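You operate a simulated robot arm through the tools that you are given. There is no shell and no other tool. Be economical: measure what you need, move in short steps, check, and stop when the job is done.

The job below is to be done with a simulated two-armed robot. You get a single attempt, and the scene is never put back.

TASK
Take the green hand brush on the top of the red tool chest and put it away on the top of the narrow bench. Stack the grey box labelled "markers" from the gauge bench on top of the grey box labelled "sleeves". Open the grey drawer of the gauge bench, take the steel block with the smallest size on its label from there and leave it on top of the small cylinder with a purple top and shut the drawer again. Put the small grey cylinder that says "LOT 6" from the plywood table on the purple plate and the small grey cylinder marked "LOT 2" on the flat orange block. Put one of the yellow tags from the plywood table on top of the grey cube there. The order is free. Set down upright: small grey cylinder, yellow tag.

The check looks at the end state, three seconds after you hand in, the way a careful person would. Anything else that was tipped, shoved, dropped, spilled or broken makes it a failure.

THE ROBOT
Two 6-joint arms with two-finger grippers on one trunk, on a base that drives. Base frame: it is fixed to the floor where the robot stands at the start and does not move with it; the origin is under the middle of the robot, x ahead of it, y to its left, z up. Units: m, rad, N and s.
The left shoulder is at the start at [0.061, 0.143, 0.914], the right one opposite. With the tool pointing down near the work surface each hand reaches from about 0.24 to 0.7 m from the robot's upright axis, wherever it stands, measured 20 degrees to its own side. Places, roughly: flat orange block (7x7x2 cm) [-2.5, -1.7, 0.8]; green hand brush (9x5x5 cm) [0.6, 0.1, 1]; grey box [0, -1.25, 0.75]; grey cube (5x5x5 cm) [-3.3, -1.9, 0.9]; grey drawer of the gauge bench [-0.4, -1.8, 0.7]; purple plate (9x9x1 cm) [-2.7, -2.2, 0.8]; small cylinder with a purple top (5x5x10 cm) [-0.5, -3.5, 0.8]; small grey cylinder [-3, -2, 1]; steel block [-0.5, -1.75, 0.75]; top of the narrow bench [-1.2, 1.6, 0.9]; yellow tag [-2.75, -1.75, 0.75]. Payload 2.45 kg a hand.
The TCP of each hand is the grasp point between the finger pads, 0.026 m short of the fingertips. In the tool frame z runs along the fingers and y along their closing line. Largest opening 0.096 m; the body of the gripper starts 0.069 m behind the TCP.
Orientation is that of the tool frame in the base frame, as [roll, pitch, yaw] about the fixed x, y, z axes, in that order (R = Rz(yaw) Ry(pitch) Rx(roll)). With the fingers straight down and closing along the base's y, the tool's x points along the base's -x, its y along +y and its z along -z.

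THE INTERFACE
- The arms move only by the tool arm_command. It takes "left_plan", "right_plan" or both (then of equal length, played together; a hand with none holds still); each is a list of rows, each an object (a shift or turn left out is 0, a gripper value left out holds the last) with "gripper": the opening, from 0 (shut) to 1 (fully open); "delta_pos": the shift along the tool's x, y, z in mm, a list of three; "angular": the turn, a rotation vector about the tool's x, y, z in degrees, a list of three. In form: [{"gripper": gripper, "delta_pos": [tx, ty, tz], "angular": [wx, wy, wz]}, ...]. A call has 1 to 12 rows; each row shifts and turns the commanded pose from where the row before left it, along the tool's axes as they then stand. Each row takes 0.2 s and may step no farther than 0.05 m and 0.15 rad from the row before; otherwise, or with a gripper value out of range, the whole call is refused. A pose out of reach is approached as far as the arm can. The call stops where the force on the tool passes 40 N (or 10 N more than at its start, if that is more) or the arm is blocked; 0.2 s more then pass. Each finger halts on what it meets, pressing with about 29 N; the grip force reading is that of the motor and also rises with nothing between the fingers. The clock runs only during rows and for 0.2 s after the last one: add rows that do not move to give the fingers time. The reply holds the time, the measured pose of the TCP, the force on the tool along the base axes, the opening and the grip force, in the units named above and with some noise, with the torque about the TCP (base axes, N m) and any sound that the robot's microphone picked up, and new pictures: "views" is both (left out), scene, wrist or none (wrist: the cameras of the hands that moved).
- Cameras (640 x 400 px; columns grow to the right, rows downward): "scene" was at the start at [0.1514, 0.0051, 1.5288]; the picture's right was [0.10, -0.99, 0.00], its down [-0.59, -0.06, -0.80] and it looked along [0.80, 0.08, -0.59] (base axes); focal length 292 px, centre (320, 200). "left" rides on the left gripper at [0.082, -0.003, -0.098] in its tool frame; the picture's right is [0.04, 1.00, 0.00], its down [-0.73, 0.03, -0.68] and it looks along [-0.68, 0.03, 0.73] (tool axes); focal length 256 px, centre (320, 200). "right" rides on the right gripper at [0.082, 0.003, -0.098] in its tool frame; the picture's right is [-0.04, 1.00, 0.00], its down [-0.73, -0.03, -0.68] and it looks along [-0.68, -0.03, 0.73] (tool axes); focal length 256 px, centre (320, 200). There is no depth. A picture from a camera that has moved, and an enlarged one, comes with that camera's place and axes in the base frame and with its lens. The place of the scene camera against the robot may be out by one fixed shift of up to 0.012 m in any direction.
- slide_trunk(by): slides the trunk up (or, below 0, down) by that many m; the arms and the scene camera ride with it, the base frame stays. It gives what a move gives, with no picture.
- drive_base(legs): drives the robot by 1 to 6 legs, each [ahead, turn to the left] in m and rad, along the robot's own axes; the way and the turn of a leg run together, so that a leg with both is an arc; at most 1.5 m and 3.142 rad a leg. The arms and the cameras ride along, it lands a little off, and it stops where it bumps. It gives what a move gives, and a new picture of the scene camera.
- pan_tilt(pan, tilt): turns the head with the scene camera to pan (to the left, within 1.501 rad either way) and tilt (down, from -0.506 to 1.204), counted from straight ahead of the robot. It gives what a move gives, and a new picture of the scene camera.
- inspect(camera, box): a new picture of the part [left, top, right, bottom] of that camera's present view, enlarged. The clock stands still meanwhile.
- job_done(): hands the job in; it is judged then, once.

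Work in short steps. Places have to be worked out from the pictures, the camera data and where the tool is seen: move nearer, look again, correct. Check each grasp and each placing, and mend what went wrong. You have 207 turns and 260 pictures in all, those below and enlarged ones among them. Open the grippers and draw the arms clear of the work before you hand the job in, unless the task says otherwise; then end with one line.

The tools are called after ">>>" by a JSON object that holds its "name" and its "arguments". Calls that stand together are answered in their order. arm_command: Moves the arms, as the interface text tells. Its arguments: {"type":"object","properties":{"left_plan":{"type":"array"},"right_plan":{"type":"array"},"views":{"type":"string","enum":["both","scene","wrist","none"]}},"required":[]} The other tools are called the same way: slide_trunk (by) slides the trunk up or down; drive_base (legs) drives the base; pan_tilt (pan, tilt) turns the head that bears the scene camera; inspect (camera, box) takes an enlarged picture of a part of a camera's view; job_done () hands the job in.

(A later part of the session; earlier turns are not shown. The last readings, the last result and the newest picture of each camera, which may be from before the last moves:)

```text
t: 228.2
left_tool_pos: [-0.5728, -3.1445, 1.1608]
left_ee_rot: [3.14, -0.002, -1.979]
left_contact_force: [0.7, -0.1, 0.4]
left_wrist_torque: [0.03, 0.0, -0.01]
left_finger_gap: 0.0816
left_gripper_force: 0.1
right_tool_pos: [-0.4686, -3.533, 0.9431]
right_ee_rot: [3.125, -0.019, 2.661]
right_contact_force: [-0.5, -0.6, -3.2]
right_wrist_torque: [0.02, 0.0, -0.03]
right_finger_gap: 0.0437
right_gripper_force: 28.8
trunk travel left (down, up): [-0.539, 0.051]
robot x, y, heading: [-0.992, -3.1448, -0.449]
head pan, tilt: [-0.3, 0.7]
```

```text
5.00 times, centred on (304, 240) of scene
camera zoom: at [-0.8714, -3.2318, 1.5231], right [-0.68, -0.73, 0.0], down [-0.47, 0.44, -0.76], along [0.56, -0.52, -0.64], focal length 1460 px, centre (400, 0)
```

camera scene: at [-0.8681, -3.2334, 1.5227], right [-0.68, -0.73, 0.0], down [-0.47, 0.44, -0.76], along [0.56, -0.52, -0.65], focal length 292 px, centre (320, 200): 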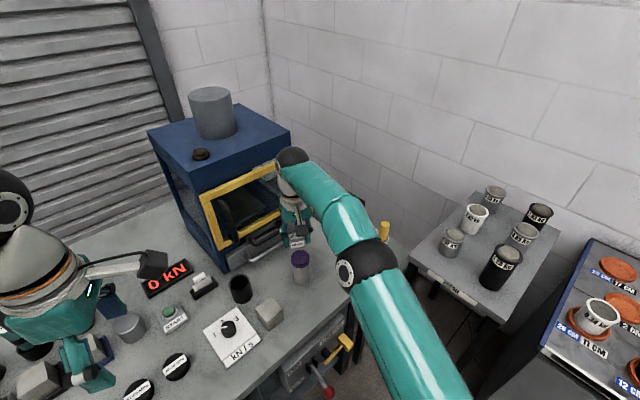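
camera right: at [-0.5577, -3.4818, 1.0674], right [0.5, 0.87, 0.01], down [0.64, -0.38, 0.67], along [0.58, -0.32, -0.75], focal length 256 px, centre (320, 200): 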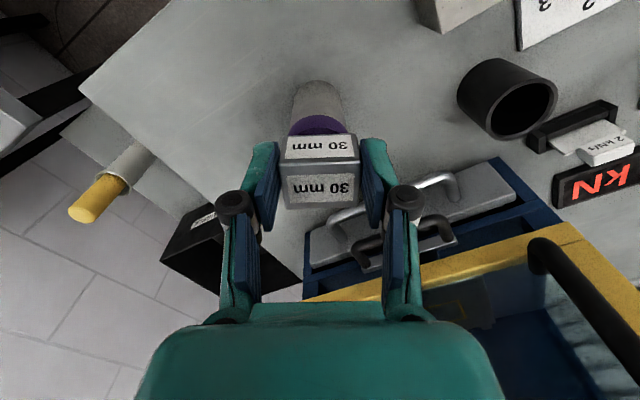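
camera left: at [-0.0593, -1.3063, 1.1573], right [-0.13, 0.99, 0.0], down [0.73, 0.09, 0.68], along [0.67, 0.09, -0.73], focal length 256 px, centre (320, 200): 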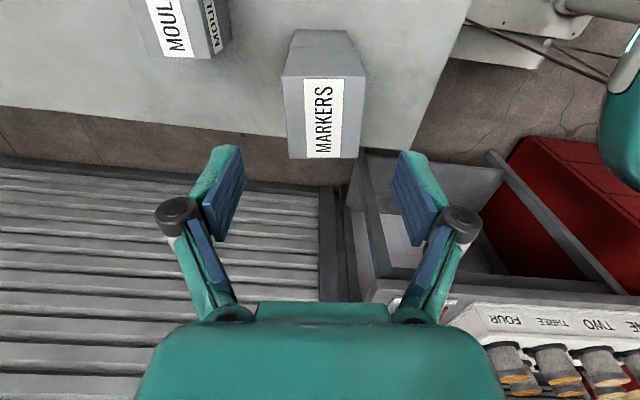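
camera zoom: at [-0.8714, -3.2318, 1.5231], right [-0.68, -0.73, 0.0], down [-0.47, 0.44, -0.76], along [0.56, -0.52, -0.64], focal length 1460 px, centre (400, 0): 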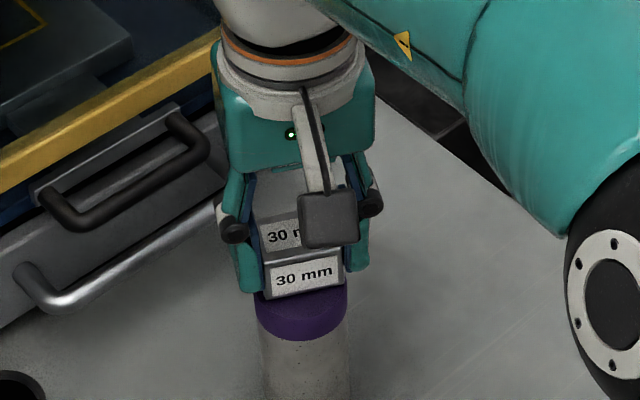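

No contact yet; continue in 2 mm steps.

>>> {"name": "arm_command", "arguments": {"right_plan": [{"delta_pos": [0, 0, 2]}, {"delta_pos": [0, 0, 2]}, {"delta_pos": [0, 0, 2]}], "views": "none"}}

```text
t: 229.0
left_tool_pos: [-0.5709, -3.1432, 1.1625]
left_ee_rot: [-3.14, -0.003, -1.98]
left_contact_force: [-0.2, -0.2, 1.2]
left_wrist_torque: [-0.03, 0.01, -0.01]
left_finger_gap: 0.0818
left_gripper_force: 0.0
right_tool_pos: [-0.4687, -3.5327, 0.9396]
right_ee_rot: [3.127, -0.016, 2.661]
right_contact_force: [-0.2, 0.4, 5.0]
right_wrist_torque: [-0.17, -0.14, -0.01]
right_finger_gap: 0.0436
right_gripper_force: 29.0
trunk travel left (down, up): [-0.539, 0.051]
robot x, y, heading: [-0.9916, -3.1456, -0.447]
head pan, tilt: [-0.3, 0.7]
```

Contact (~8 N). Release and rise straight up.

>>> {"name": "arm_command", "arguments": {"right_plan": [{"gripper": 0.62}, {}, {}, {"delta_pos": [0, 0, -15]}, {"delta_pos": [0, 0, -35]}, {"delta_pos": [0, 0, -40]}, {}]}}

>>> {"name": "inspect", "arguments": {"camera": "scene", "box": [240, 200, 368, 280]}}

```text
t: 230.6
left_tool_pos: [-0.5715, -3.1445, 1.1608]
left_ee_rot: [3.14, -0.002, -1.979]
left_contact_force: [0.1, 1.3, -0.2]
left_wrist_torque: [-0.01, 0.0, 0.0]
left_finger_gap: 0.0815
left_gripper_force: 0.0
right_tool_pos: [-0.4699, -3.5342, 1.0277]
right_ee_rot: [3.126, -0.018, 2.661]
right_contact_force: [-0.1, 0.3, 0.1]
right_wrist_torque: [-0.03, 0.02, -0.02]
right_finger_gap: 0.0596
right_gripper_force: 0.2
trunk travel left (down, up): [-0.539, 0.051]
robot x, y, heading: [-0.9939, -3.1461, -0.449]
head pan, tilt: [-0.3, 0.7]
camera scene: at [-0.8715, -3.2318, 1.5231], right [-0.68, -0.73, 0.0], down [-0.47, 0.44, -0.76], along [0.56, -0.52, -0.64], focal length 292 px, centre (320, 200)
camera right: at [-0.5392, -3.4945, 1.1274], right [0.5, 0.87, 0.01], down [0.64, -0.38, 0.67], along [0.58, -0.32, -0.75], focal length 256 px, centre (320, 200)
```

scene: 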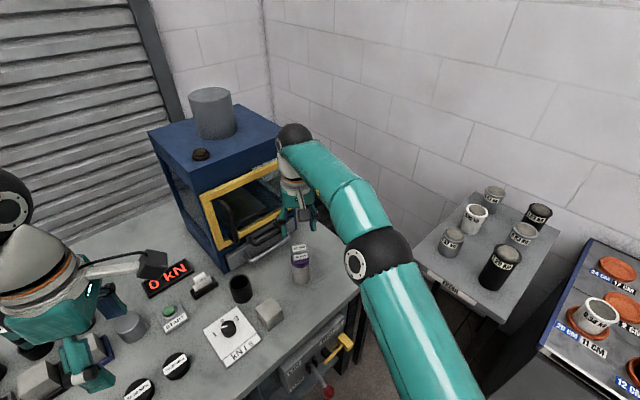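
right: 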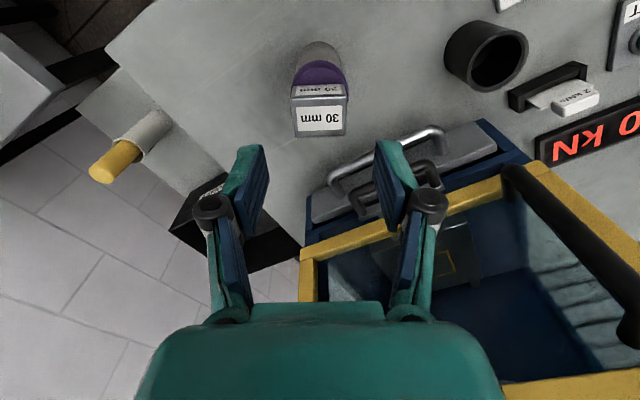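

```text
5.00 times, centred on (304, 240) of scene
camera zoom: at [-0.8715, -3.2318, 1.5231], right [-0.68, -0.73, 0.0], down [-0.47, 0.44, -0.76], along [0.56, -0.52, -0.64], focal length 1460 px, centre (400, 0)
```

zoom: 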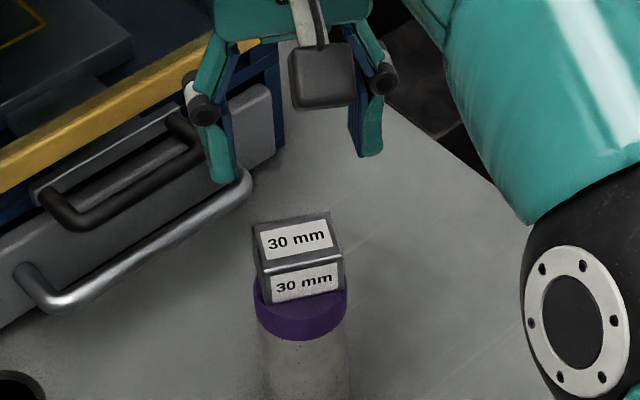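

Block rests centred on the purple top. I retract the right arm and back away from the bench.

>>> {"name": "arm_command", "arguments": {"right_plan": [{"delta_pos": [40, -4, -12]}, {"delta_pos": [40, -4, -12]}, {"delta_pos": [40, -4, -12]}, {"delta_pos": [40, -4, -12]}, {"delta_pos": [40, -4, -12]}, {"delta_pos": [30, 0, -20]}], "views": "none"}}

>>> {"name": "drive_base", "arguments": {"legs": [[-0.3, 0]]}}

>>> {"name": "drive_base", "arguments": {"legs": [[0, -0.9]]}}

>>> {"name": "drive_base", "arguments": {"legs": [[0, -0.9]]}}

```text
t: 232.0
left_tool_pos: [-0.5727, -3.1431, 1.161]
left_ee_rot: [3.14, -0.002, -1.979]
left_contact_force: [0.0, -0.2, 0.1]
left_wrist_torque: [-0.02, -0.04, -0.01]
left_finger_gap: 0.0817
left_gripper_force: 0.1
right_tool_pos: [-0.6813, -3.4481, 1.1126]
right_ee_rot: [3.127, -0.016, 2.66]
right_contact_force: [0.0, -0.4, -0.6]
right_wrist_torque: [-0.02, 0.01, 0.03]
right_finger_gap: 0.0594
right_gripper_force: 0.2
trunk travel left (down, up): [-0.539, 0.051]
robot x, y, heading: [-0.9978, -3.1417, -0.447]
head pan, tilt: [-0.3, 0.7]
```

```text
t: 234.1
left_tool_pos: [-0.8444, -3.0118, 1.1619]
left_ee_rot: [-3.141, -0.001, -1.977]
left_contact_force: [-1.1, 0.1, 0.2]
left_wrist_torque: [-0.03, -0.05, 0.02]
left_finger_gap: 0.0812
left_gripper_force: 0.1
right_tool_pos: [-0.9514, -3.3172, 1.1122]
right_ee_rot: [3.126, -0.015, 2.665]
right_contact_force: [-0.7, 0.1, 0.6]
right_wrist_torque: [0.01, -0.02, 0.01]
right_finger_gap: 0.0597
right_gripper_force: 0.1
trunk travel left (down, up): [-0.539, 0.051]
robot x, y, heading: [-1.2624, -3.0129, -0.446]
head pan, tilt: [-0.3, 0.7]
camera scene: at [-1.1435, -3.1005, 1.5233], right [-0.68, -0.74, 0.0], down [-0.47, 0.44, -0.77], along [0.56, -0.52, -0.64], focal length 292 px, centre (320, 200)
```

scene: 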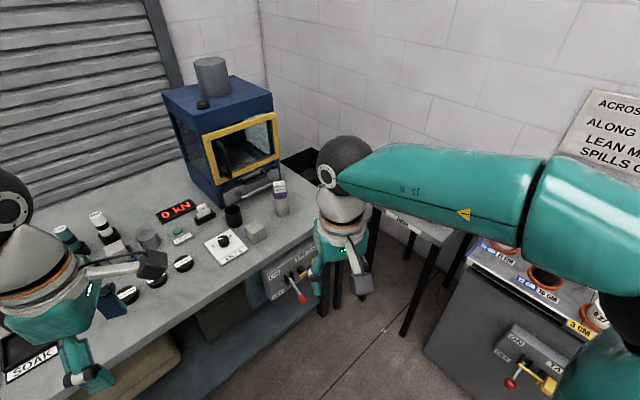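

```text
t: 237.1
left_tool_pos: [-1.0048, -3.3521, 1.1613]
left_ee_rot: [3.138, -0.002, -2.892]
left_contact_force: [-0.7, 0.2, 0.8]
left_wrist_torque: [0.01, -0.01, -0.03]
left_finger_gap: 0.0813
left_gripper_force: 0.0
right_tool_pos: [-1.3126, -3.4531, 1.1114]
right_ee_rot: [3.126, -0.018, 1.749]
right_contact_force: [0.2, -0.1, -0.1]
right_wrist_torque: [0.0, 0.0, 0.0]
right_finger_gap: 0.0595
right_gripper_force: 0.0
trunk travel left (down, up): [-0.539, 0.051]
robot x, y, heading: [-1.2297, -3.0097, -1.359]
head pan, tilt: [-0.3, 0.7]
camera scene: at [-1.2205, -3.1594, 1.5232], right [-1.0, 0.09, 0.0], down [0.06, 0.64, -0.76], along [-0.07, -0.76, -0.64], focal length 292 px, centre (320, 200)
```

scene: 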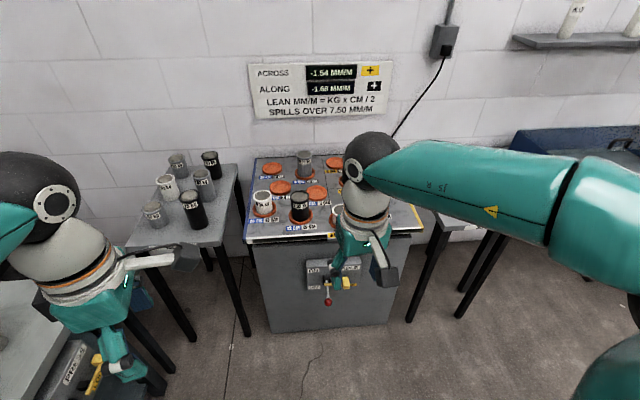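

```text
t: 240.2
left_tool_pos: [-1.3579, -3.3976, 1.1621]
left_ee_rot: [3.14, -0.002, 2.487]
left_contact_force: [1.5, 0.1, -0.5]
left_wrist_torque: [0.01, 0.0, -0.01]
left_finger_gap: 0.0815
left_gripper_force: 0.0
right_tool_pos: [-1.6259, -3.2181, 1.1126]
right_ee_rot: [3.125, -0.016, 0.846]
right_contact_force: [0.6, 0.7, -0.1]
right_wrist_torque: [0.04, 0.02, 0.01]
right_finger_gap: 0.0594
right_gripper_force: 0.0
trunk travel left (down, up): [-0.539, 0.051]
robot x, y, heading: [-1.2063, -3.029, -2.255]
head pan, tilt: [-0.3, 0.7]
camera scene: at [-1.3112, -3.1281, 1.5231], right [-0.55, 0.83, 0.0], down [0.54, 0.36, -0.76], along [-0.64, -0.42, -0.64], focal length 292 px, centre (320, 200)
```

scene: 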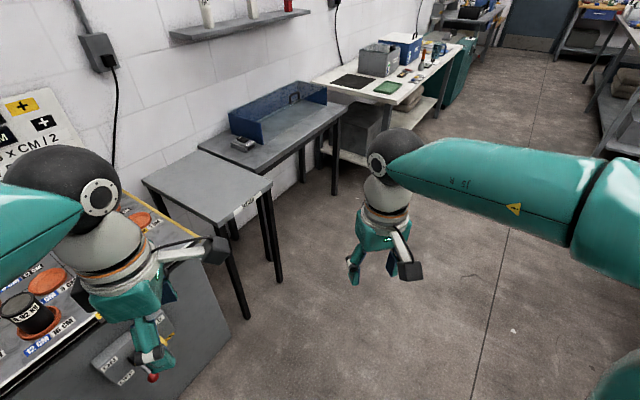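

Continue turning to face west and look at the plywood table.

>>> {"name": "drive_base", "arguments": {"legs": [[0, -0.85]]}}

>>> {"name": "pan_tilt", "arguments": {"pan": -0.1, "tilt": 0.35}}

```text
t: 243.0
left_tool_pos: [-1.5829, -3.1627, 1.1624]
left_ee_rot: [3.139, -0.002, 1.649]
left_contact_force: [0.0, -0.1, -0.8]
left_wrist_torque: [0.02, -0.03, 0.02]
left_finger_gap: 0.0815
left_gripper_force: 0.1
right_tool_pos: [-1.6291, -2.8418, 1.1123]
right_ee_rot: [3.129, -0.017, 0.006]
right_contact_force: [-0.1, -0.3, 0.3]
right_wrist_torque: [0.01, 0.0, 0.0]
right_finger_gap: 0.0594
right_gripper_force: 0.1
trunk travel left (down, up): [-0.539, 0.051]
robot x, y, heading: [-1.2068, -3.0622, -3.09]
head pan, tilt: [-0.3, 0.7]
camera scene: at [-1.3456, -3.0466, 1.5231], right [0.25, 0.97, 0.0], down [0.62, -0.16, -0.76], along [-0.74, 0.19, -0.64], focal length 292 px, centre (320, 200)
```

scene: 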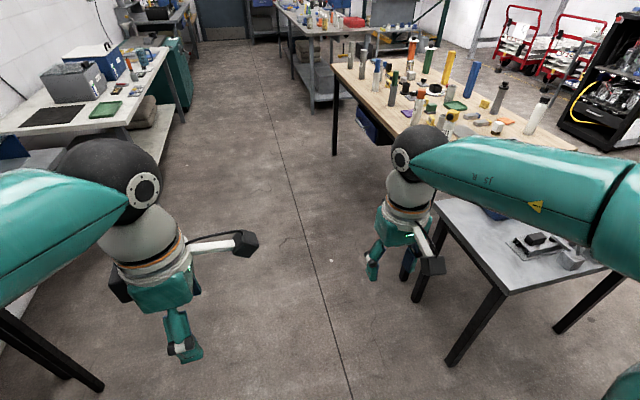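

```text
t: 243.8
left_tool_pos: [-1.5807, -3.1637, 1.1622]
left_ee_rot: [3.141, -0.002, 1.647]
left_contact_force: [-0.7, -0.2, 0.0]
left_wrist_torque: [0.02, 0.02, 0.02]
left_finger_gap: 0.0814
left_gripper_force: 0.0
right_tool_pos: [-1.6282, -2.8428, 1.1138]
right_ee_rot: [3.127, -0.017, 0.008]
right_contact_force: [-0.3, 0.0, 0.8]
right_wrist_torque: [0.0, 0.0, 0.04]
right_finger_gap: 0.0594
right_gripper_force: 0.0
trunk travel left (down, up): [-0.539, 0.051]
robot x, y, heading: [-1.2035, -3.0609, -3.096]
head pan, tilt: [-0.099, 0.351]
camera scene: at [-1.3553, -3.0646, 1.5545], right [0.05, 1.0, 0.0], down [0.34, -0.02, -0.94], along [-0.94, 0.05, -0.34], focal length 292 px, centre (320, 200)
```

scene: 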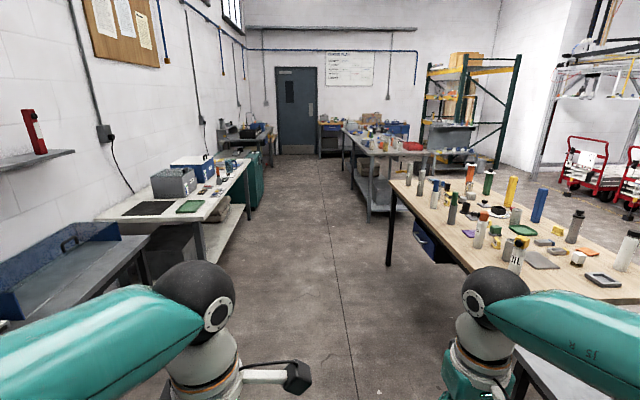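

The corridor south of the plywood table is clear. I enlarge the table top.

>>> {"name": "inspect", "arguments": {"camera": "scene", "box": [380, 150, 640, 312]}}

```text
2.46 times, centred on (510, 231) of scene
camera zoom: at [-1.3553, -3.0646, 1.5545], right [0.05, 1.0, 0.0], down [0.34, -0.02, -0.94], along [-0.94, 0.05, -0.34], focal length 719 px, centre (-148, 124)
```

zoom: 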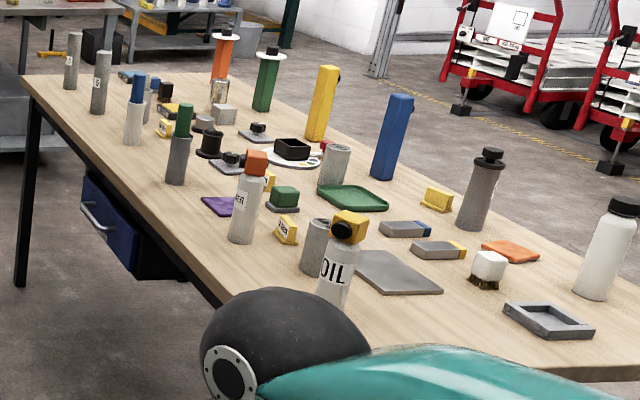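

Table top z≈0.85, spanning x -3.75…-2.15, y -2.39…-1.59. I drive west along its south side.

>>> {"name": "drive_base", "arguments": {"legs": [[1.45, 0]]}}

>>> {"name": "drive_base", "arguments": {"legs": [[0, -0.8]]}}

>>> {"name": "drive_base", "arguments": {"legs": [[0, -0.75]]}}

```text
t: 250.9
left_tool_pos: [-2.9726, -3.2394, 1.1625]
left_ee_rot: [3.14, -0.002, 1.653]
left_contact_force: [-0.1, -0.5, -0.6]
left_wrist_torque: [-0.01, -0.02, -0.02]
left_finger_gap: 0.0817
left_gripper_force: 0.0
right_tool_pos: [-3.0215, -2.9203, 1.1128]
right_ee_rot: [3.126, -0.019, 0.01]
right_contact_force: [-0.6, -0.3, 1.4]
right_wrist_torque: [0.0, 0.01, -0.01]
right_finger_gap: 0.0595
right_gripper_force: 0.0
trunk travel left (down, up): [-0.539, 0.051]
robot x, y, heading: [-2.5972, -3.1343, -3.083]
head pan, tilt: [-0.099, 0.351]
camera scene: at [-2.747, -3.1394, 1.5545], right [0.04, 1.0, 0.0], down [0.34, -0.01, -0.94], along [-0.94, 0.04, -0.34], focal length 292 px, centre (320, 200)
```

scene: 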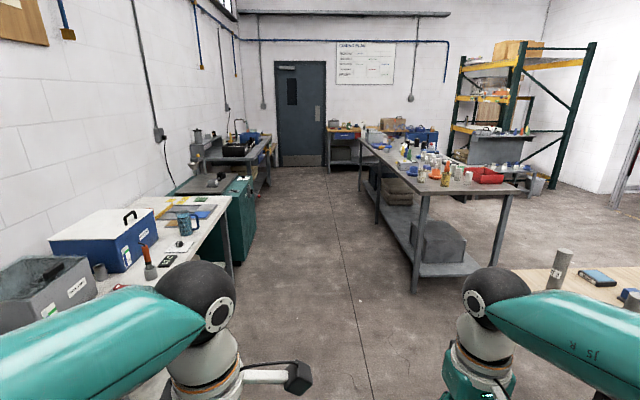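

```text
t: 253.6
left_tool_pos: [-2.9314, -2.937, 1.1628]
left_ee_rot: [3.139, -0.004, 0.848]
left_contact_force: [0.1, -0.4, 0.3]
left_wrist_torque: [0.03, 0.01, 0.03]
left_finger_gap: 0.0815
left_gripper_force: 0.1
right_tool_pos: [-2.7342, -2.6806, 1.1138]
right_ee_rot: [3.126, -0.019, -0.793]
right_contact_force: [-0.1, -1.2, -1.0]
right_wrist_torque: [0.0, -0.03, 0.01]
right_finger_gap: 0.0593
right_gripper_force: 0.0
trunk travel left (down, up): [-0.539, 0.051]
robot x, y, heading: [-2.6155, -3.1562, 2.398]
head pan, tilt: [-0.099, 0.351]
camera scene: at [-2.7182, -3.0496, 1.5545], right [0.75, 0.67, 0.0], down [0.23, -0.26, -0.94], along [-0.62, 0.7, -0.34], focal length 292 px, centre (320, 200)
```

scene: 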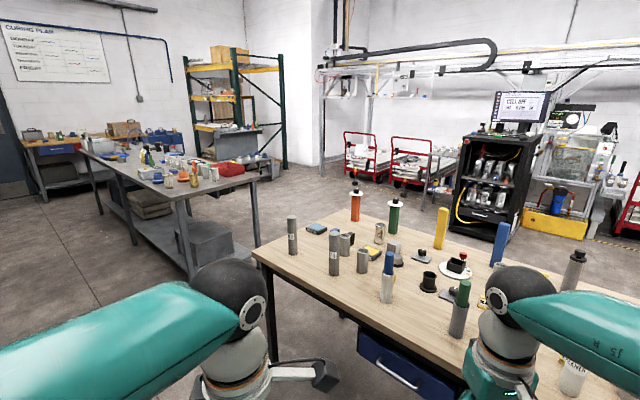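

```text
t: 256.2
left_tool_pos: [-2.6992, -2.7802, 1.1633]
left_ee_rot: [3.141, -0.002, 0.104]
left_contact_force: [-0.4, 0.7, -0.2]
left_wrist_torque: [0.03, 0.01, 0.01]
left_finger_gap: 0.0818
left_gripper_force: 0.0
right_tool_pos: [-2.3804, -2.7237, 1.1151]
right_ee_rot: [3.131, -0.017, -1.539]
right_contact_force: [-0.4, 0.2, 0.0]
right_wrist_torque: [-0.02, -0.01, -0.02]
right_finger_gap: 0.0592
right_gripper_force: 0.0
trunk travel left (down, up): [-0.539, 0.051]
robot x, y, heading: [-2.6434, -3.1533, 1.658]
head pan, tilt: [-0.099, 0.351]
camera scene: at [-2.6428, -3.006, 1.5545], right [1.0, -0.01, 0.0], down [0.0, -0.34, -0.94], along [0.01, 0.94, -0.34], focal length 292 px, centre (320, 200)
```

scene: 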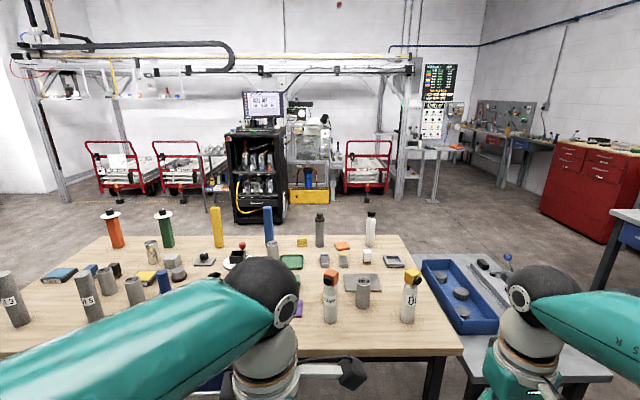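

I tilt down and enlarge to read the lot labels.

>>> {"name": "pan_tilt", "arguments": {"pan": 0.3, "tilt": 0.45}}

>>> {"name": "inspect", "arguments": {"camera": "scene", "box": [0, 150, 320, 350]}}

>>> {"name": "inspect", "arguments": {"camera": "scene", "box": [250, 130, 570, 330]}}

```text
t: 257.1
left_tool_pos: [-2.7009, -2.7801, 1.166]
left_ee_rot: [3.141, -0.002, 0.104]
left_contact_force: [-1.4, 0.4, -0.3]
left_wrist_torque: [-0.03, -0.01, -0.02]
left_finger_gap: 0.0816
left_gripper_force: 0.0
right_tool_pos: [-2.3809, -2.7245, 1.115]
right_ee_rot: [3.13, -0.017, -1.538]
right_contact_force: [0.1, -0.1, -0.2]
right_wrist_torque: [-0.01, -0.02, 0.01]
right_finger_gap: 0.0595
right_gripper_force: 0.1
trunk travel left (down, up): [-0.539, 0.051]
robot x, y, heading: [-2.6445, -3.1593, 1.664]
head pan, tilt: [0.3, 0.45]
camera scene: at [-2.6791, -3.0151, 1.5454], right [0.93, 0.38, 0.0], down [0.17, -0.4, -0.9], along [-0.34, 0.83, -0.44], focal length 292 px, centre (320, 200)
```

scene: 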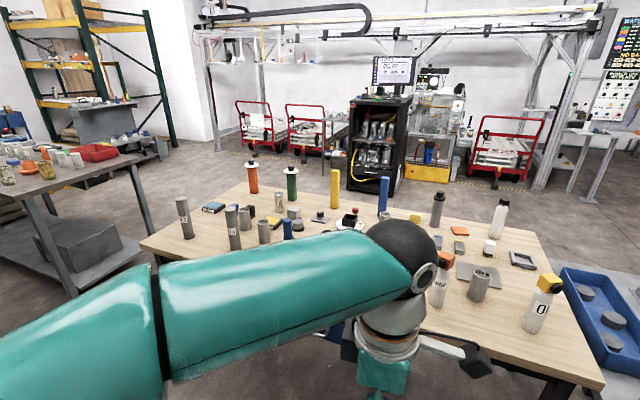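

```text
2.00 times, centred on (160, 250) of scene
camera zoom: at [-2.6791, -3.0151, 1.5454], right [0.93, 0.38, 0.0], down [0.17, -0.4, -0.9], along [-0.34, 0.83, -0.44], focal length 584 px, centre (640, 100)
```

zoom: 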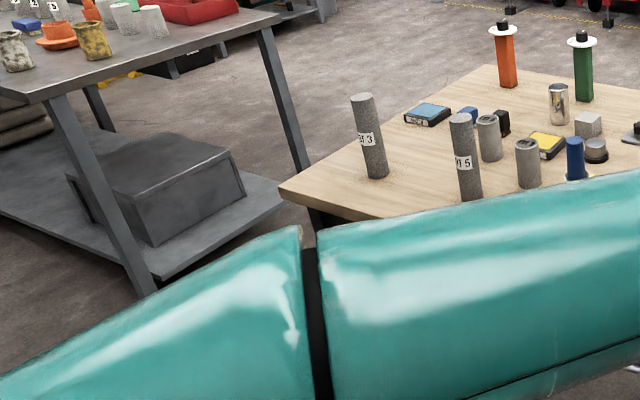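

```text
2.00 times, centred on (410, 230) of scene
camera zoom: at [-2.6791, -3.0151, 1.5454], right [0.93, 0.38, 0.0], down [0.17, -0.4, -0.9], along [-0.34, 0.83, -0.44], focal length 584 px, centre (140, 140)
```

zoom: 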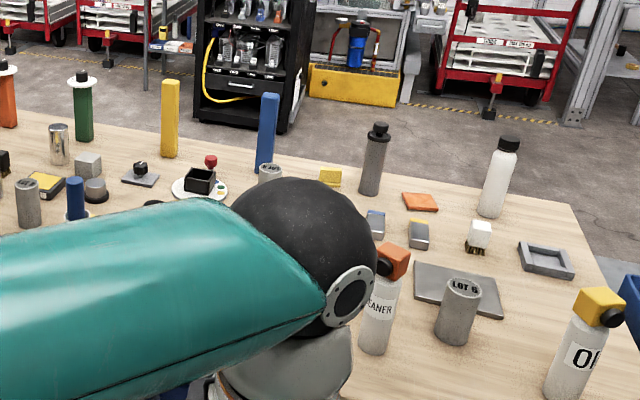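

LOT 6 is beside the grey mat at ≈(-2.48,-2.16). I enlarge the other small grey cylinders to find LOT 2.

>>> {"name": "inspect", "arguments": {"camera": "scene", "box": [225, 190, 305, 240]}}

>>> {"name": "inspect", "arguments": {"camera": "scene", "box": [345, 195, 425, 245]}}

```text
8.00 times, centred on (265, 215) of scene
camera zoom: at [-2.6791, -3.0151, 1.5454], right [0.93, 0.38, 0.0], down [0.17, -0.4, -0.9], along [-0.34, 0.83, -0.44], focal length 2336 px, centre (760, 80)
```

zoom: 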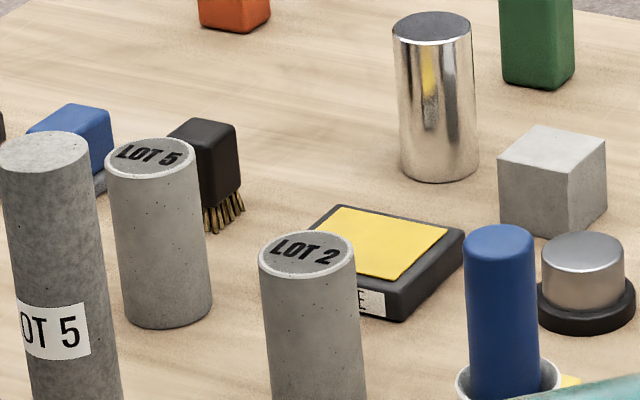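

```text
8.00 times, centred on (385, 220) of scene
camera zoom: at [-2.6791, -3.0151, 1.5454], right [0.93, 0.38, 0.0], down [0.17, -0.4, -0.9], along [-0.34, 0.83, -0.44], focal length 2336 px, centre (-200, 40)
```

zoom: 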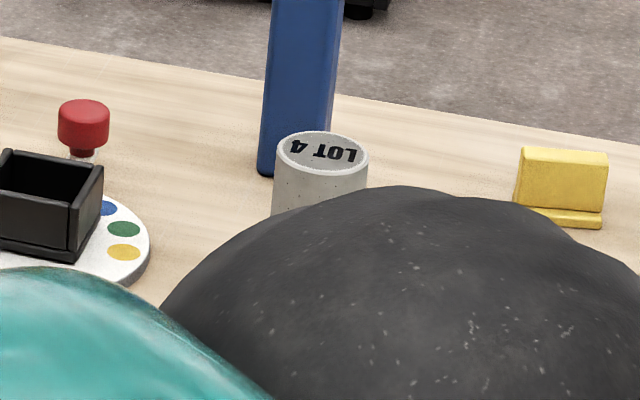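

LOT 2 is at ≈(-3.29,-2.14). First LOT 6 → purple plate from this side. I raise the right hand and drive up to the table.

>>> {"name": "arm_command", "arguments": {"right_plan": [{"delta_pos": [0, 0, -35]}, {"delta_pos": [0, 0, -35]}], "views": "none"}}

>>> {"name": "drive_base", "arguments": {"legs": [[0.36, 0]]}}

>>> {"name": "pan_tilt", "arguments": {"pan": 0.0, "tilt": 0.8}}

```text
t: 257.7
left_tool_pos: [-2.7002, -2.7796, 1.1636]
left_ee_rot: [3.141, -0.001, 0.104]
left_contact_force: [0.5, 0.6, -0.8]
left_wrist_torque: [0.02, -0.01, -0.04]
left_finger_gap: 0.0815
left_gripper_force: 0.1
right_tool_pos: [-2.3827, -2.7243, 1.1841]
right_ee_rot: [3.13, -0.017, -1.544]
right_contact_force: [1.5, -0.1, 0.0]
right_wrist_torque: [-0.03, 0.0, 0.0]
right_finger_gap: 0.0598
right_gripper_force: 0.0
trunk travel left (down, up): [-0.539, 0.051]
robot x, y, heading: [-2.6416, -3.1585, 1.659]
head pan, tilt: [0.3, 0.45]
```

```text
t: 260.1
left_tool_pos: [-2.7326, -2.4192, 1.1635]
left_ee_rot: [3.139, -0.001, 0.109]
left_contact_force: [0.0, 0.6, 0.1]
left_wrist_torque: [-0.02, 0.0, 0.0]
left_finger_gap: 0.0811
left_gripper_force: 0.1
right_tool_pos: [-2.4172, -2.3617, 1.183]
right_ee_rot: [3.132, -0.017, -1.538]
right_contact_force: [0.5, -0.1, -0.8]
right_wrist_torque: [-0.01, 0.01, 0.01]
right_finger_gap: 0.0595
right_gripper_force: 0.0
trunk travel left (down, up): [-0.539, 0.051]
robot x, y, heading: [-2.6791, -2.7954, 1.664]
head pan, tilt: [0.3, 0.45]
camera scene: at [-2.7117, -2.6538, 1.5452], right [0.92, 0.38, 0.0], down [0.17, -0.4, -0.9], along [-0.35, 0.83, -0.44], focal length 292 px, centre (320, 200)
```

scene: 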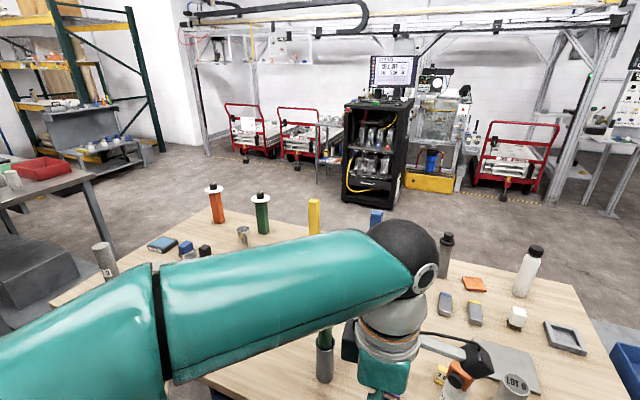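

```text
t: 260.9
left_tool_pos: [-2.7339, -2.4189, 1.1649]
left_ee_rot: [-3.141, 0.0, 0.108]
left_contact_force: [0.8, -0.5, -0.5]
left_wrist_torque: [0.0, 0.0, 0.0]
left_finger_gap: 0.0814
left_gripper_force: 0.1
right_tool_pos: [-2.417, -2.3632, 1.1836]
right_ee_rot: [3.131, -0.016, -1.54]
right_contact_force: [-0.6, -0.3, -0.3]
right_wrist_torque: [-0.01, 0.02, 0.01]
right_finger_gap: 0.0595
right_gripper_force: 0.0
trunk travel left (down, up): [-0.539, 0.051]
robot x, y, heading: [-2.6732, -2.7978, 1.666]
head pan, tilt: [0.0, 0.799]
camera scene: at [-2.684, -2.6597, 1.515], right [1.0, 0.09, 0.0], down [0.07, -0.71, -0.7], along [-0.07, 0.69, -0.72], focal length 292 px, centre (320, 200)
```

scene: 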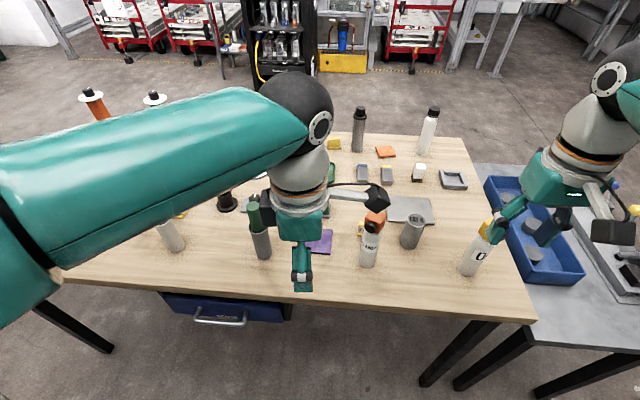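

LOT 6 ≈(-2.489,-2.156); purple plate ≈(-2.73,-2.19). I pull the left hand back and bring the right above LOT 6.

>>> {"name": "arm_command", "arguments": {"left_plan": [{"delta_pos": [-20, 25, -5]}, {"delta_pos": [-20, 25, -5]}, {"delta_pos": [-20, 25, -5]}, {"delta_pos": [-20, 25, 0]}, {"delta_pos": [-20, 20, 0]}, {}], "right_plan": [{"gripper": 1, "delta_pos": [-42, 13, 8]}, {"delta_pos": [-42, 13, 8]}, {"delta_pos": [-42, 13, 8]}, {"delta_pos": [-42, 13, 8]}, {"delta_pos": [-42, 13, 8]}, {}]}}

```text
t: 262.3
left_tool_pos: [-2.8193, -2.5508, 1.1802]
left_ee_rot: [3.141, -0.001, 0.106]
left_contact_force: [0.4, -0.8, -0.5]
left_wrist_torque: [-0.02, -0.01, -0.01]
left_finger_gap: 0.0811
left_gripper_force: 0.0
right_tool_pos: [-2.5032, -2.1793, 1.1287]
right_ee_rot: [3.131, -0.014, -1.545]
right_contact_force: [-0.9, -0.1, 0.7]
right_wrist_torque: [-0.03, 0.02, 0.0]
right_finger_gap: 0.096
right_gripper_force: 0.0
right hand out of reach, approached as far as the arm can: row 4, 5
trunk travel left (down, up): [-0.539, 0.051]
robot x, y, heading: [-2.6801, -2.7949, 1.663]
head pan, tilt: [0.0, 0.799]
camera scene: at [-2.6832, -2.6598, 1.515], right [1.0, 0.09, 0.0], down [0.07, -0.71, -0.7], along [-0.07, 0.69, -0.72], focal length 292 px, centre (320, 200)
camera right: at [-2.5041, -2.2585, 1.2288], right [-1.0, 0.01, 0.01], down [0.02, 0.74, 0.67], along [0.0, 0.67, -0.74], focal length 256 px, centre (320, 200)
camera left: at [-2.7381, -2.5393, 1.2776], right [0.15, -0.99, 0.0], down [-0.73, -0.11, 0.68], along [-0.67, -0.1, -0.73], focal length 256 px, centre (320, 200)
```

scene: 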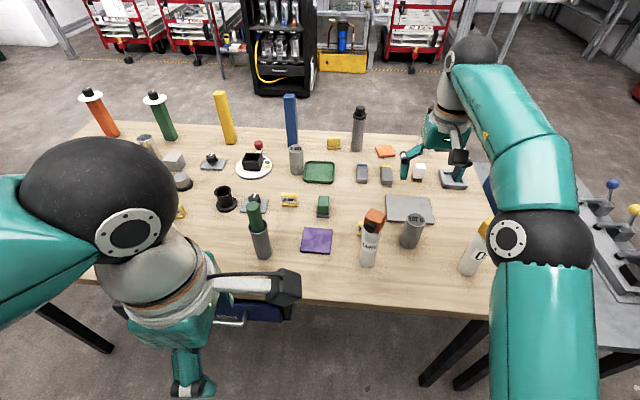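
right: 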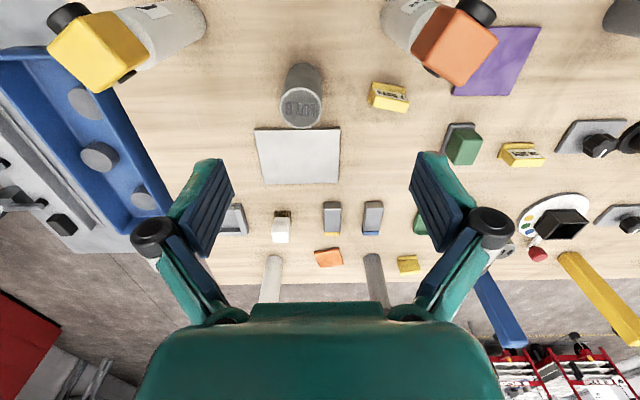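
left: 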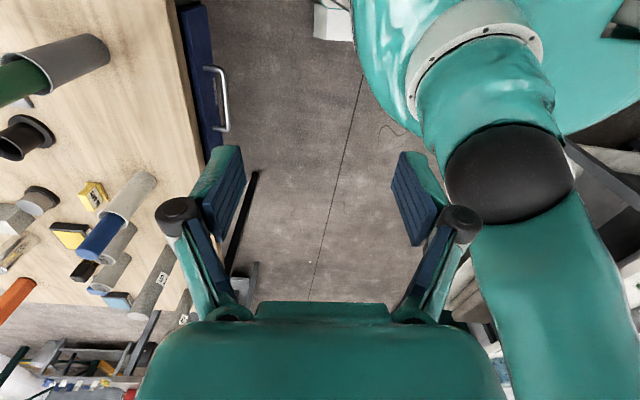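

Triangulation puts LOT 6's top at ≈(-2.481,-2.125,0.90). I go lower and over it.

>>> {"name": "arm_command", "arguments": {"right_plan": [{"delta_pos": [0, 0, 40]}, {"delta_pos": [-20, -12, 30]}, {"delta_pos": [-20, -11, 0]}, {"delta_pos": [-14, 0, 0]}, {}], "views": "wrist"}}

```text
t: 263.5
left_tool_pos: [-2.8191, -2.551, 1.1793]
left_ee_rot: [-3.141, -0.003, 0.107]
left_contact_force: [-0.7, 0.2, -0.5]
left_wrist_torque: [0.02, 0.03, 0.02]
left_finger_gap: 0.0816
left_gripper_force: 0.1
right_tool_pos: [-2.4979, -2.1524, 1.0534]
right_ee_rot: [3.135, -0.014, -1.545]
right_contact_force: [0.4, 0.5, 0.6]
right_wrist_torque: [0.01, -0.04, 0.01]
right_finger_gap: 0.096
right_gripper_force: 0.0
right hand out of reach, approached as far as the arm can: row 3, 4
trunk travel left (down, up): [-0.539, 0.051]
robot x, y, heading: [-2.6704, -2.7913, 1.667]
head pan, tilt: [0.0, 0.799]
camera right: at [-2.4993, -2.2321, 1.1528], right [-1.0, 0.01, 0.01], down [0.02, 0.74, 0.67], along [0.0, 0.67, -0.74], focal length 256 px, centre (320, 200)
```

right: 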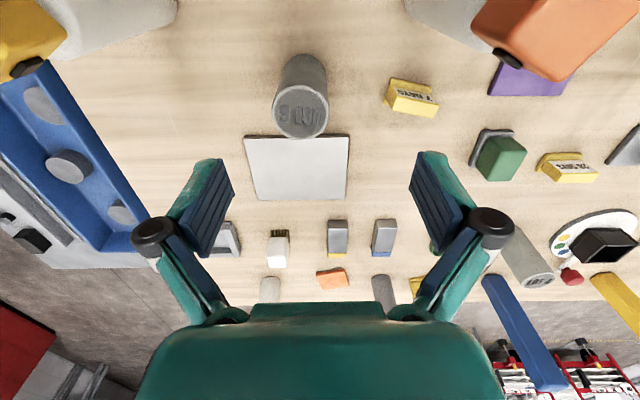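

Still 3 cm short; drive 4 cm closer.

>>> {"name": "drive_base", "arguments": {"legs": [[0.04, 0]]}}

>>> {"name": "arm_command", "arguments": {"right_plan": [{"delta_pos": [0, 0, 25]}, {"delta_pos": [6, -19, 25]}, {}], "views": "wrist"}}

```text
t: 264.4
left_tool_pos: [-2.8232, -2.5062, 1.1786]
left_ee_rot: [3.138, -0.002, 0.106]
left_contact_force: [-0.5, 0.8, -0.6]
left_wrist_torque: [-0.1, -0.01, 0.02]
left_finger_gap: 0.0813
left_gripper_force: 0.1
right_tool_pos: [-2.5038, -2.1089, 1.0507]
right_ee_rot: [3.133, -0.018, -1.542]
right_contact_force: [-0.1, 0.4, -1.1]
right_wrist_torque: [-0.07, -0.01, 0.03]
right_finger_gap: 0.0962
right_gripper_force: 0.1
trunk travel left (down, up): [-0.539, 0.051]
robot x, y, heading: [-2.6761, -2.7549, 1.668]
head pan, tilt: [0.0, 0.799]
camera scene: at [-2.688, -2.615, 1.5145], right [1.0, 0.09, 0.0], down [0.07, -0.72, -0.69], along [-0.06, 0.69, -0.72], focal length 292 px, centre (320, 200)
```

scene: 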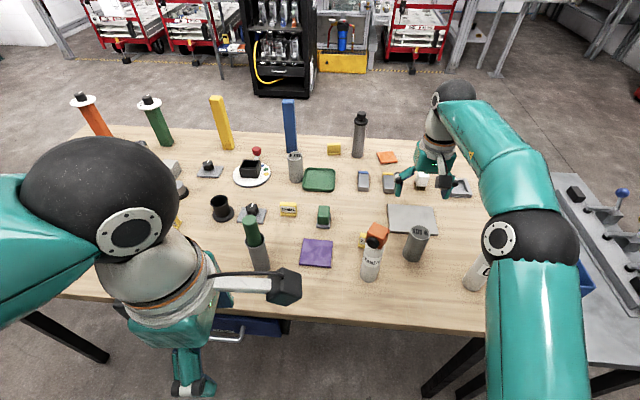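

```text
t: 265.2
left_tool_pos: [-2.8229, -2.5106, 1.1796]
left_ee_rot: [3.139, -0.001, 0.108]
left_contact_force: [0.5, 0.3, 0.4]
left_wrist_torque: [-0.02, 0.04, 0.0]
left_finger_gap: 0.0814
left_gripper_force: 0.0
right_tool_pos: [-2.4832, -2.118, 1.0005]
right_ee_rot: [3.132, -0.014, -1.543]
right_contact_force: [0.1, 0.1, -0.3]
right_wrist_torque: [-0.01, -0.05, 0.01]
right_finger_gap: 0.0959
right_gripper_force: 0.0
trunk travel left (down, up): [-0.539, 0.051]
robot x, y, heading: [-2.6782, -2.7587, 1.66]
head pan, tilt: [0.0, 0.799]
camera right: at [-2.4844, -2.1979, 1.1016], right [-1.0, 0.01, 0.01], down [0.02, 0.74, 0.67], along [0.0, 0.67, -0.74], focal length 256 px, centre (320, 200)
```

right: 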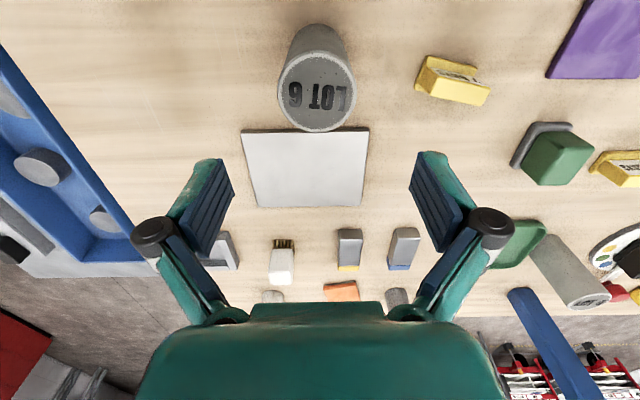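

Using apparent sizes: LOT 6 dia 51 mm, top z≈0.923, table z≈0.847, centre ≈(-2.483,-2.134). Correct and descend to z≈0.893.

>>> {"name": "arm_command", "arguments": {"right_plan": [{"delta_pos": [16, 0, 0]}, {"delta_pos": [0, 0, 40]}, {"delta_pos": [0, 0, 20]}, {}], "views": "wrist"}}

```text
t: 266.2
left_tool_pos: [-2.8224, -2.5089, 1.1803]
left_ee_rot: [3.139, -0.001, 0.107]
left_contact_force: [0.5, 1.0, 0.3]
left_wrist_torque: [-0.01, 0.0, 0.05]
left_finger_gap: 0.0816
left_gripper_force: 0.1
right_tool_pos: [-2.4832, -2.1347, 0.9449]
right_ee_rot: [3.131, -0.016, -1.545]
right_contact_force: [1.1, 0.0, -0.5]
right_wrist_torque: [-0.02, 0.04, 0.0]
right_finger_gap: 0.096
right_gripper_force: 0.0
trunk travel left (down, up): [-0.539, 0.051]
robot x, y, heading: [-2.6812, -2.7525, 1.667]
head pan, tilt: [0.0, 0.799]
camera right: at [-2.484, -2.2148, 1.044], right [-1.0, 0.01, 0.01], down [0.02, 0.74, 0.67], along [0.0, 0.67, -0.74], focal length 256 px, centre (320, 200)
```

right: 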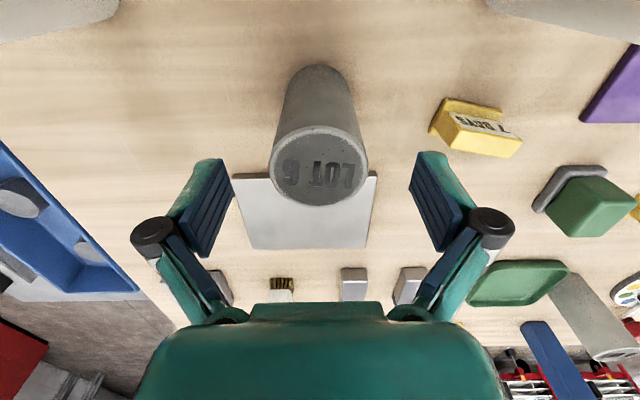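

Centred. Descend 5 cm and close.

>>> {"name": "arm_command", "arguments": {"right_plan": [{"delta_pos": [2, 0, 30]}, {"delta_pos": [0, 0, 20]}, {"gripper": 0}, {}, {}, {}], "views": "wrist"}}

```text
t: 267.6
left_tool_pos: [-2.8228, -2.51, 1.1793]
left_ee_rot: [3.139, -0.001, 0.106]
left_contact_force: [-0.5, 0.2, -0.4]
left_wrist_torque: [0.02, 0.01, 0.0]
left_finger_gap: 0.0816
left_gripper_force: 0.0
right_tool_pos: [-2.483, -2.1372, 0.8924]
right_ee_rot: [3.133, -0.016, -1.543]
right_contact_force: [-0.3, -0.6, -0.5]
right_wrist_torque: [0.0, -0.01, 0.02]
right_finger_gap: 0.0495
right_gripper_force: 28.9
trunk travel left (down, up): [-0.539, 0.051]
robot x, y, heading: [-2.6787, -2.7604, 1.666]
head pan, tilt: [0.0, 0.799]
camera right: at [-2.483, -2.2158, 0.9939], right [-1.0, 0.01, 0.01], down [0.02, 0.74, 0.67], along [0.0, 0.67, -0.74], focal length 256 px, centre (320, 200)
```

right: 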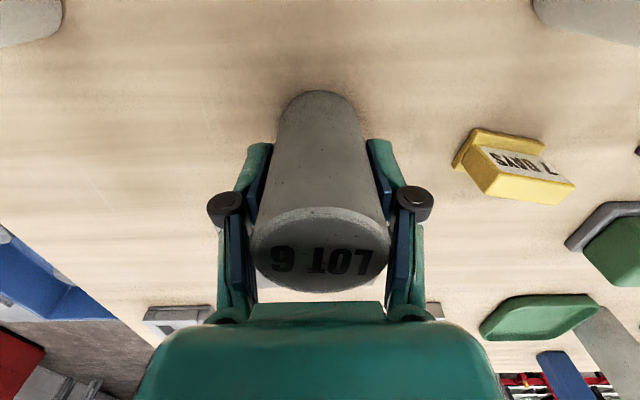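

LOT 6 gripped. Lift well above the bottles and carry it over the plate at (-2.732,-2.181).

>>> {"name": "arm_command", "arguments": {"right_plan": [{"delta_pos": [0, 0, -30]}, {"delta_pos": [0, 0, -45]}, {"delta_pos": [0, 0, -45]}, {"delta_pos": [0, 0, -45]}, {"delta_pos": [6, 41.7, 0]}, {"delta_pos": [6, 41.7, 0]}, {"delta_pos": [6, 41.7, 0]}, {"delta_pos": [6, 41.7, 0]}, {"delta_pos": [6, 41.7, 0]}, {"delta_pos": [6, 41.7, 0]}, {}]}}

```text
t: 270.0
left_tool_pos: [-2.8224, -2.5082, 1.179]
left_ee_rot: [3.14, 0.0, 0.105]
left_contact_force: [0.4, -0.6, 0.5]
left_wrist_torque: [0.01, 0.01, -0.01]
left_finger_gap: 0.0816
left_gripper_force: 0.1
right_tool_pos: [-2.7283, -2.1786, 1.0597]
right_ee_rot: [3.134, -0.013, -1.544]
right_contact_force: [-0.5, 0.2, -5.0]
right_wrist_torque: [0.02, -0.02, -0.02]
right_finger_gap: 0.0493
right_gripper_force: 28.8
trunk travel left (down, up): [-0.539, 0.051]
robot x, y, heading: [-2.6777, -2.756, 1.661]
head pan, tilt: [0.0, 0.799]
camera scene: at [-2.6869, -2.6184, 1.5149], right [1.0, 0.09, 0.0], down [0.07, -0.71, -0.7], along [-0.06, 0.69, -0.72], focal length 292 px, centre (320, 200)
camera right: at [-2.7294, -2.2577, 1.1606], right [-1.0, 0.01, 0.01], down [0.02, 0.74, 0.67], along [0.0, 0.67, -0.74], focal length 256 px, centre (320, 200)
```

scene: 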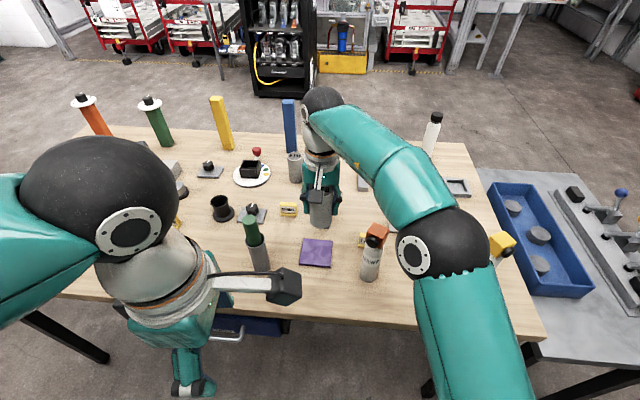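
right: 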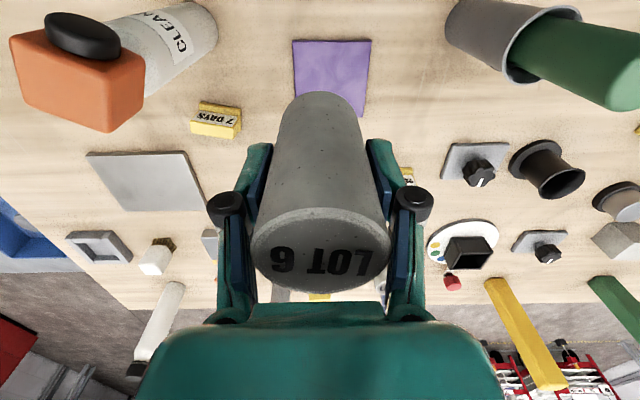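

Plate centre from the wrist view ≈(-2.743,-2.162). Correct and lower.

>>> {"name": "arm_command", "arguments": {"right_plan": [{"delta_pos": [-16, 15, 0]}, {"delta_pos": [0, 0, 45]}, {"delta_pos": [0, 0, 45]}, {"delta_pos": [0, 0, 30]}, {}]}}

>>> {"name": "inspect", "arguments": {"camera": "scene", "box": [240, 190, 400, 290]}}

```text
t: 271.2
left_tool_pos: [-2.8231, -2.5103, 1.1797]
left_ee_rot: [3.14, -0.003, 0.105]
left_contact_force: [0.3, 0.9, -0.9]
left_wrist_torque: [-0.01, -0.03, 0.0]
left_finger_gap: 0.0816
left_gripper_force: 0.0
right_tool_pos: [-2.7492, -2.162, 0.9413]
right_ee_rot: [3.133, -0.014, -1.544]
right_contact_force: [0.4, 0.2, -4.2]
right_wrist_torque: [0.01, -0.02, -0.02]
right_finger_gap: 0.0492
right_gripper_force: 28.8
trunk travel left (down, up): [-0.539, 0.051]
robot x, y, heading: [-2.6756, -2.7585, 1.663]
head pan, tilt: [0.0, 0.799]
camera scene: at [-2.688, -2.6183, 1.5149], right [1.0, 0.09, 0.0], down [0.07, -0.71, -0.7], along [-0.06, 0.69, -0.72], focal length 292 px, centre (320, 200)
camera right: at [-2.7498, -2.242, 1.0406], right [-1.0, 0.01, 0.01], down [0.02, 0.74, 0.67], along [0.0, 0.67, -0.74], focal length 256 px, centre (320, 200)
```

scene: 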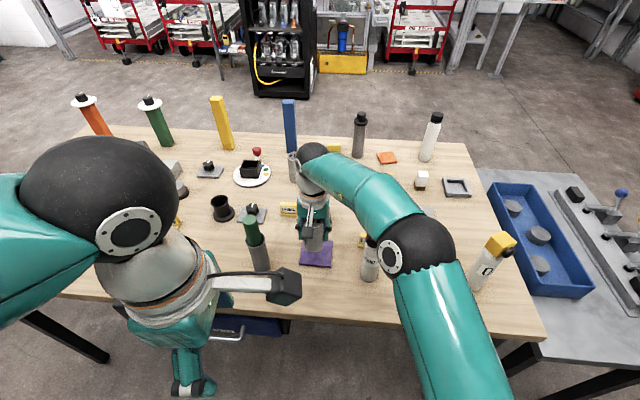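
right: 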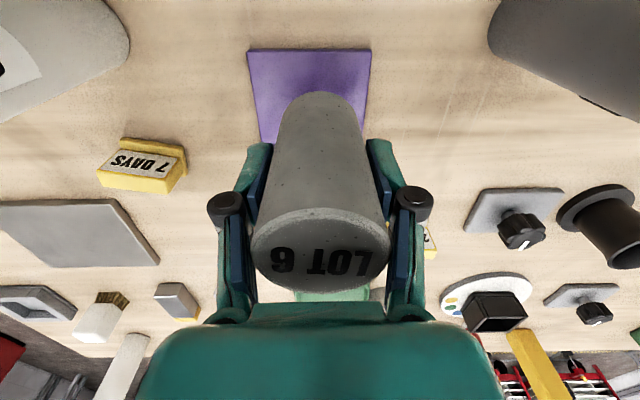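

```text
4.00 times, centred on (320, 240) of scene
camera zoom: at [-2.688, -2.6183, 1.5149], right [1.0, 0.09, 0.0], down [0.07, -0.71, -0.7], along [-0.06, 0.69, -0.72], focal length 1168 px, centre (320, 40)
```

zoom: 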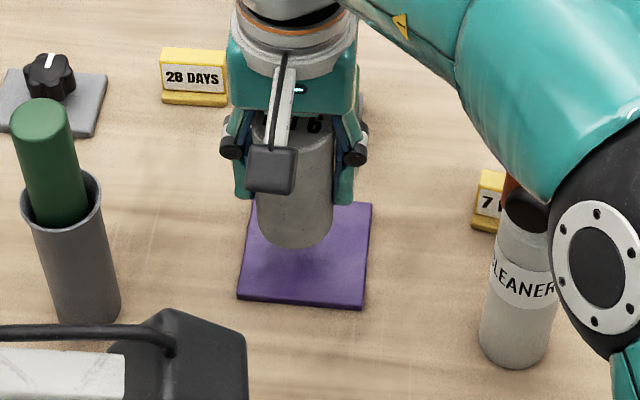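

Shift 6 mm toward +x and lower to contact.

>>> {"name": "arm_command", "arguments": {"right_plan": [{"delta_pos": [0, -6, 20]}, {"delta_pos": [0, 0, 10]}, {"delta_pos": [0, 0, 3]}, {"delta_pos": [0, 0, 3]}, {"delta_pos": [0, 0, 2]}], "views": "none"}}

```text
t: 272.4
left_tool_pos: [-2.8226, -2.5084, 1.1796]
left_ee_rot: [3.14, -0.002, 0.105]
left_contact_force: [-0.2, -0.3, 0.8]
left_wrist_torque: [0.04, 0.0, 0.02]
left_finger_gap: 0.0814
left_gripper_force: 0.0
right_tool_pos: [-2.7425, -2.1637, 0.9023]
right_ee_rot: [3.132, -0.016, -1.546]
right_contact_force: [-0.2, 0.2, -5.0]
right_wrist_torque: [0.0, -0.01, 0.02]
right_finger_gap: 0.0492
right_gripper_force: 28.7
trunk travel left (down, up): [-0.539, 0.051]
robot x, y, heading: [-2.6792, -2.7557, 1.663]
head pan, tilt: [0.0, 0.799]
```

>>> {"name": "arm_command", "arguments": {"right_plan": [{"delta_pos": [0, 0, 2]}, {"delta_pos": [0, 0, 2]}, {"delta_pos": [0, 0, 2]}], "views": "none"}}

```text
t: 273.2
left_tool_pos: [-2.8233, -2.5109, 1.1804]
left_ee_rot: [-3.139, -0.002, 0.107]
left_contact_force: [0.4, 0.1, -0.4]
left_wrist_torque: [-0.01, 0.01, -0.01]
left_finger_gap: 0.0817
left_gripper_force: 0.0
right_tool_pos: [-2.7435, -2.1643, 0.9008]
right_ee_rot: [3.131, -0.007, -1.547]
right_contact_force: [0.8, -2.1, 23.4]
right_wrist_torque: [-0.4, -0.3, -0.06]
right_finger_gap: 0.0498
right_gripper_force: 29.1
trunk travel left (down, up): [-0.539, 0.051]
robot x, y, heading: [-2.6751, -2.7592, 1.662]
head pan, tilt: [0.0, 0.799]
```

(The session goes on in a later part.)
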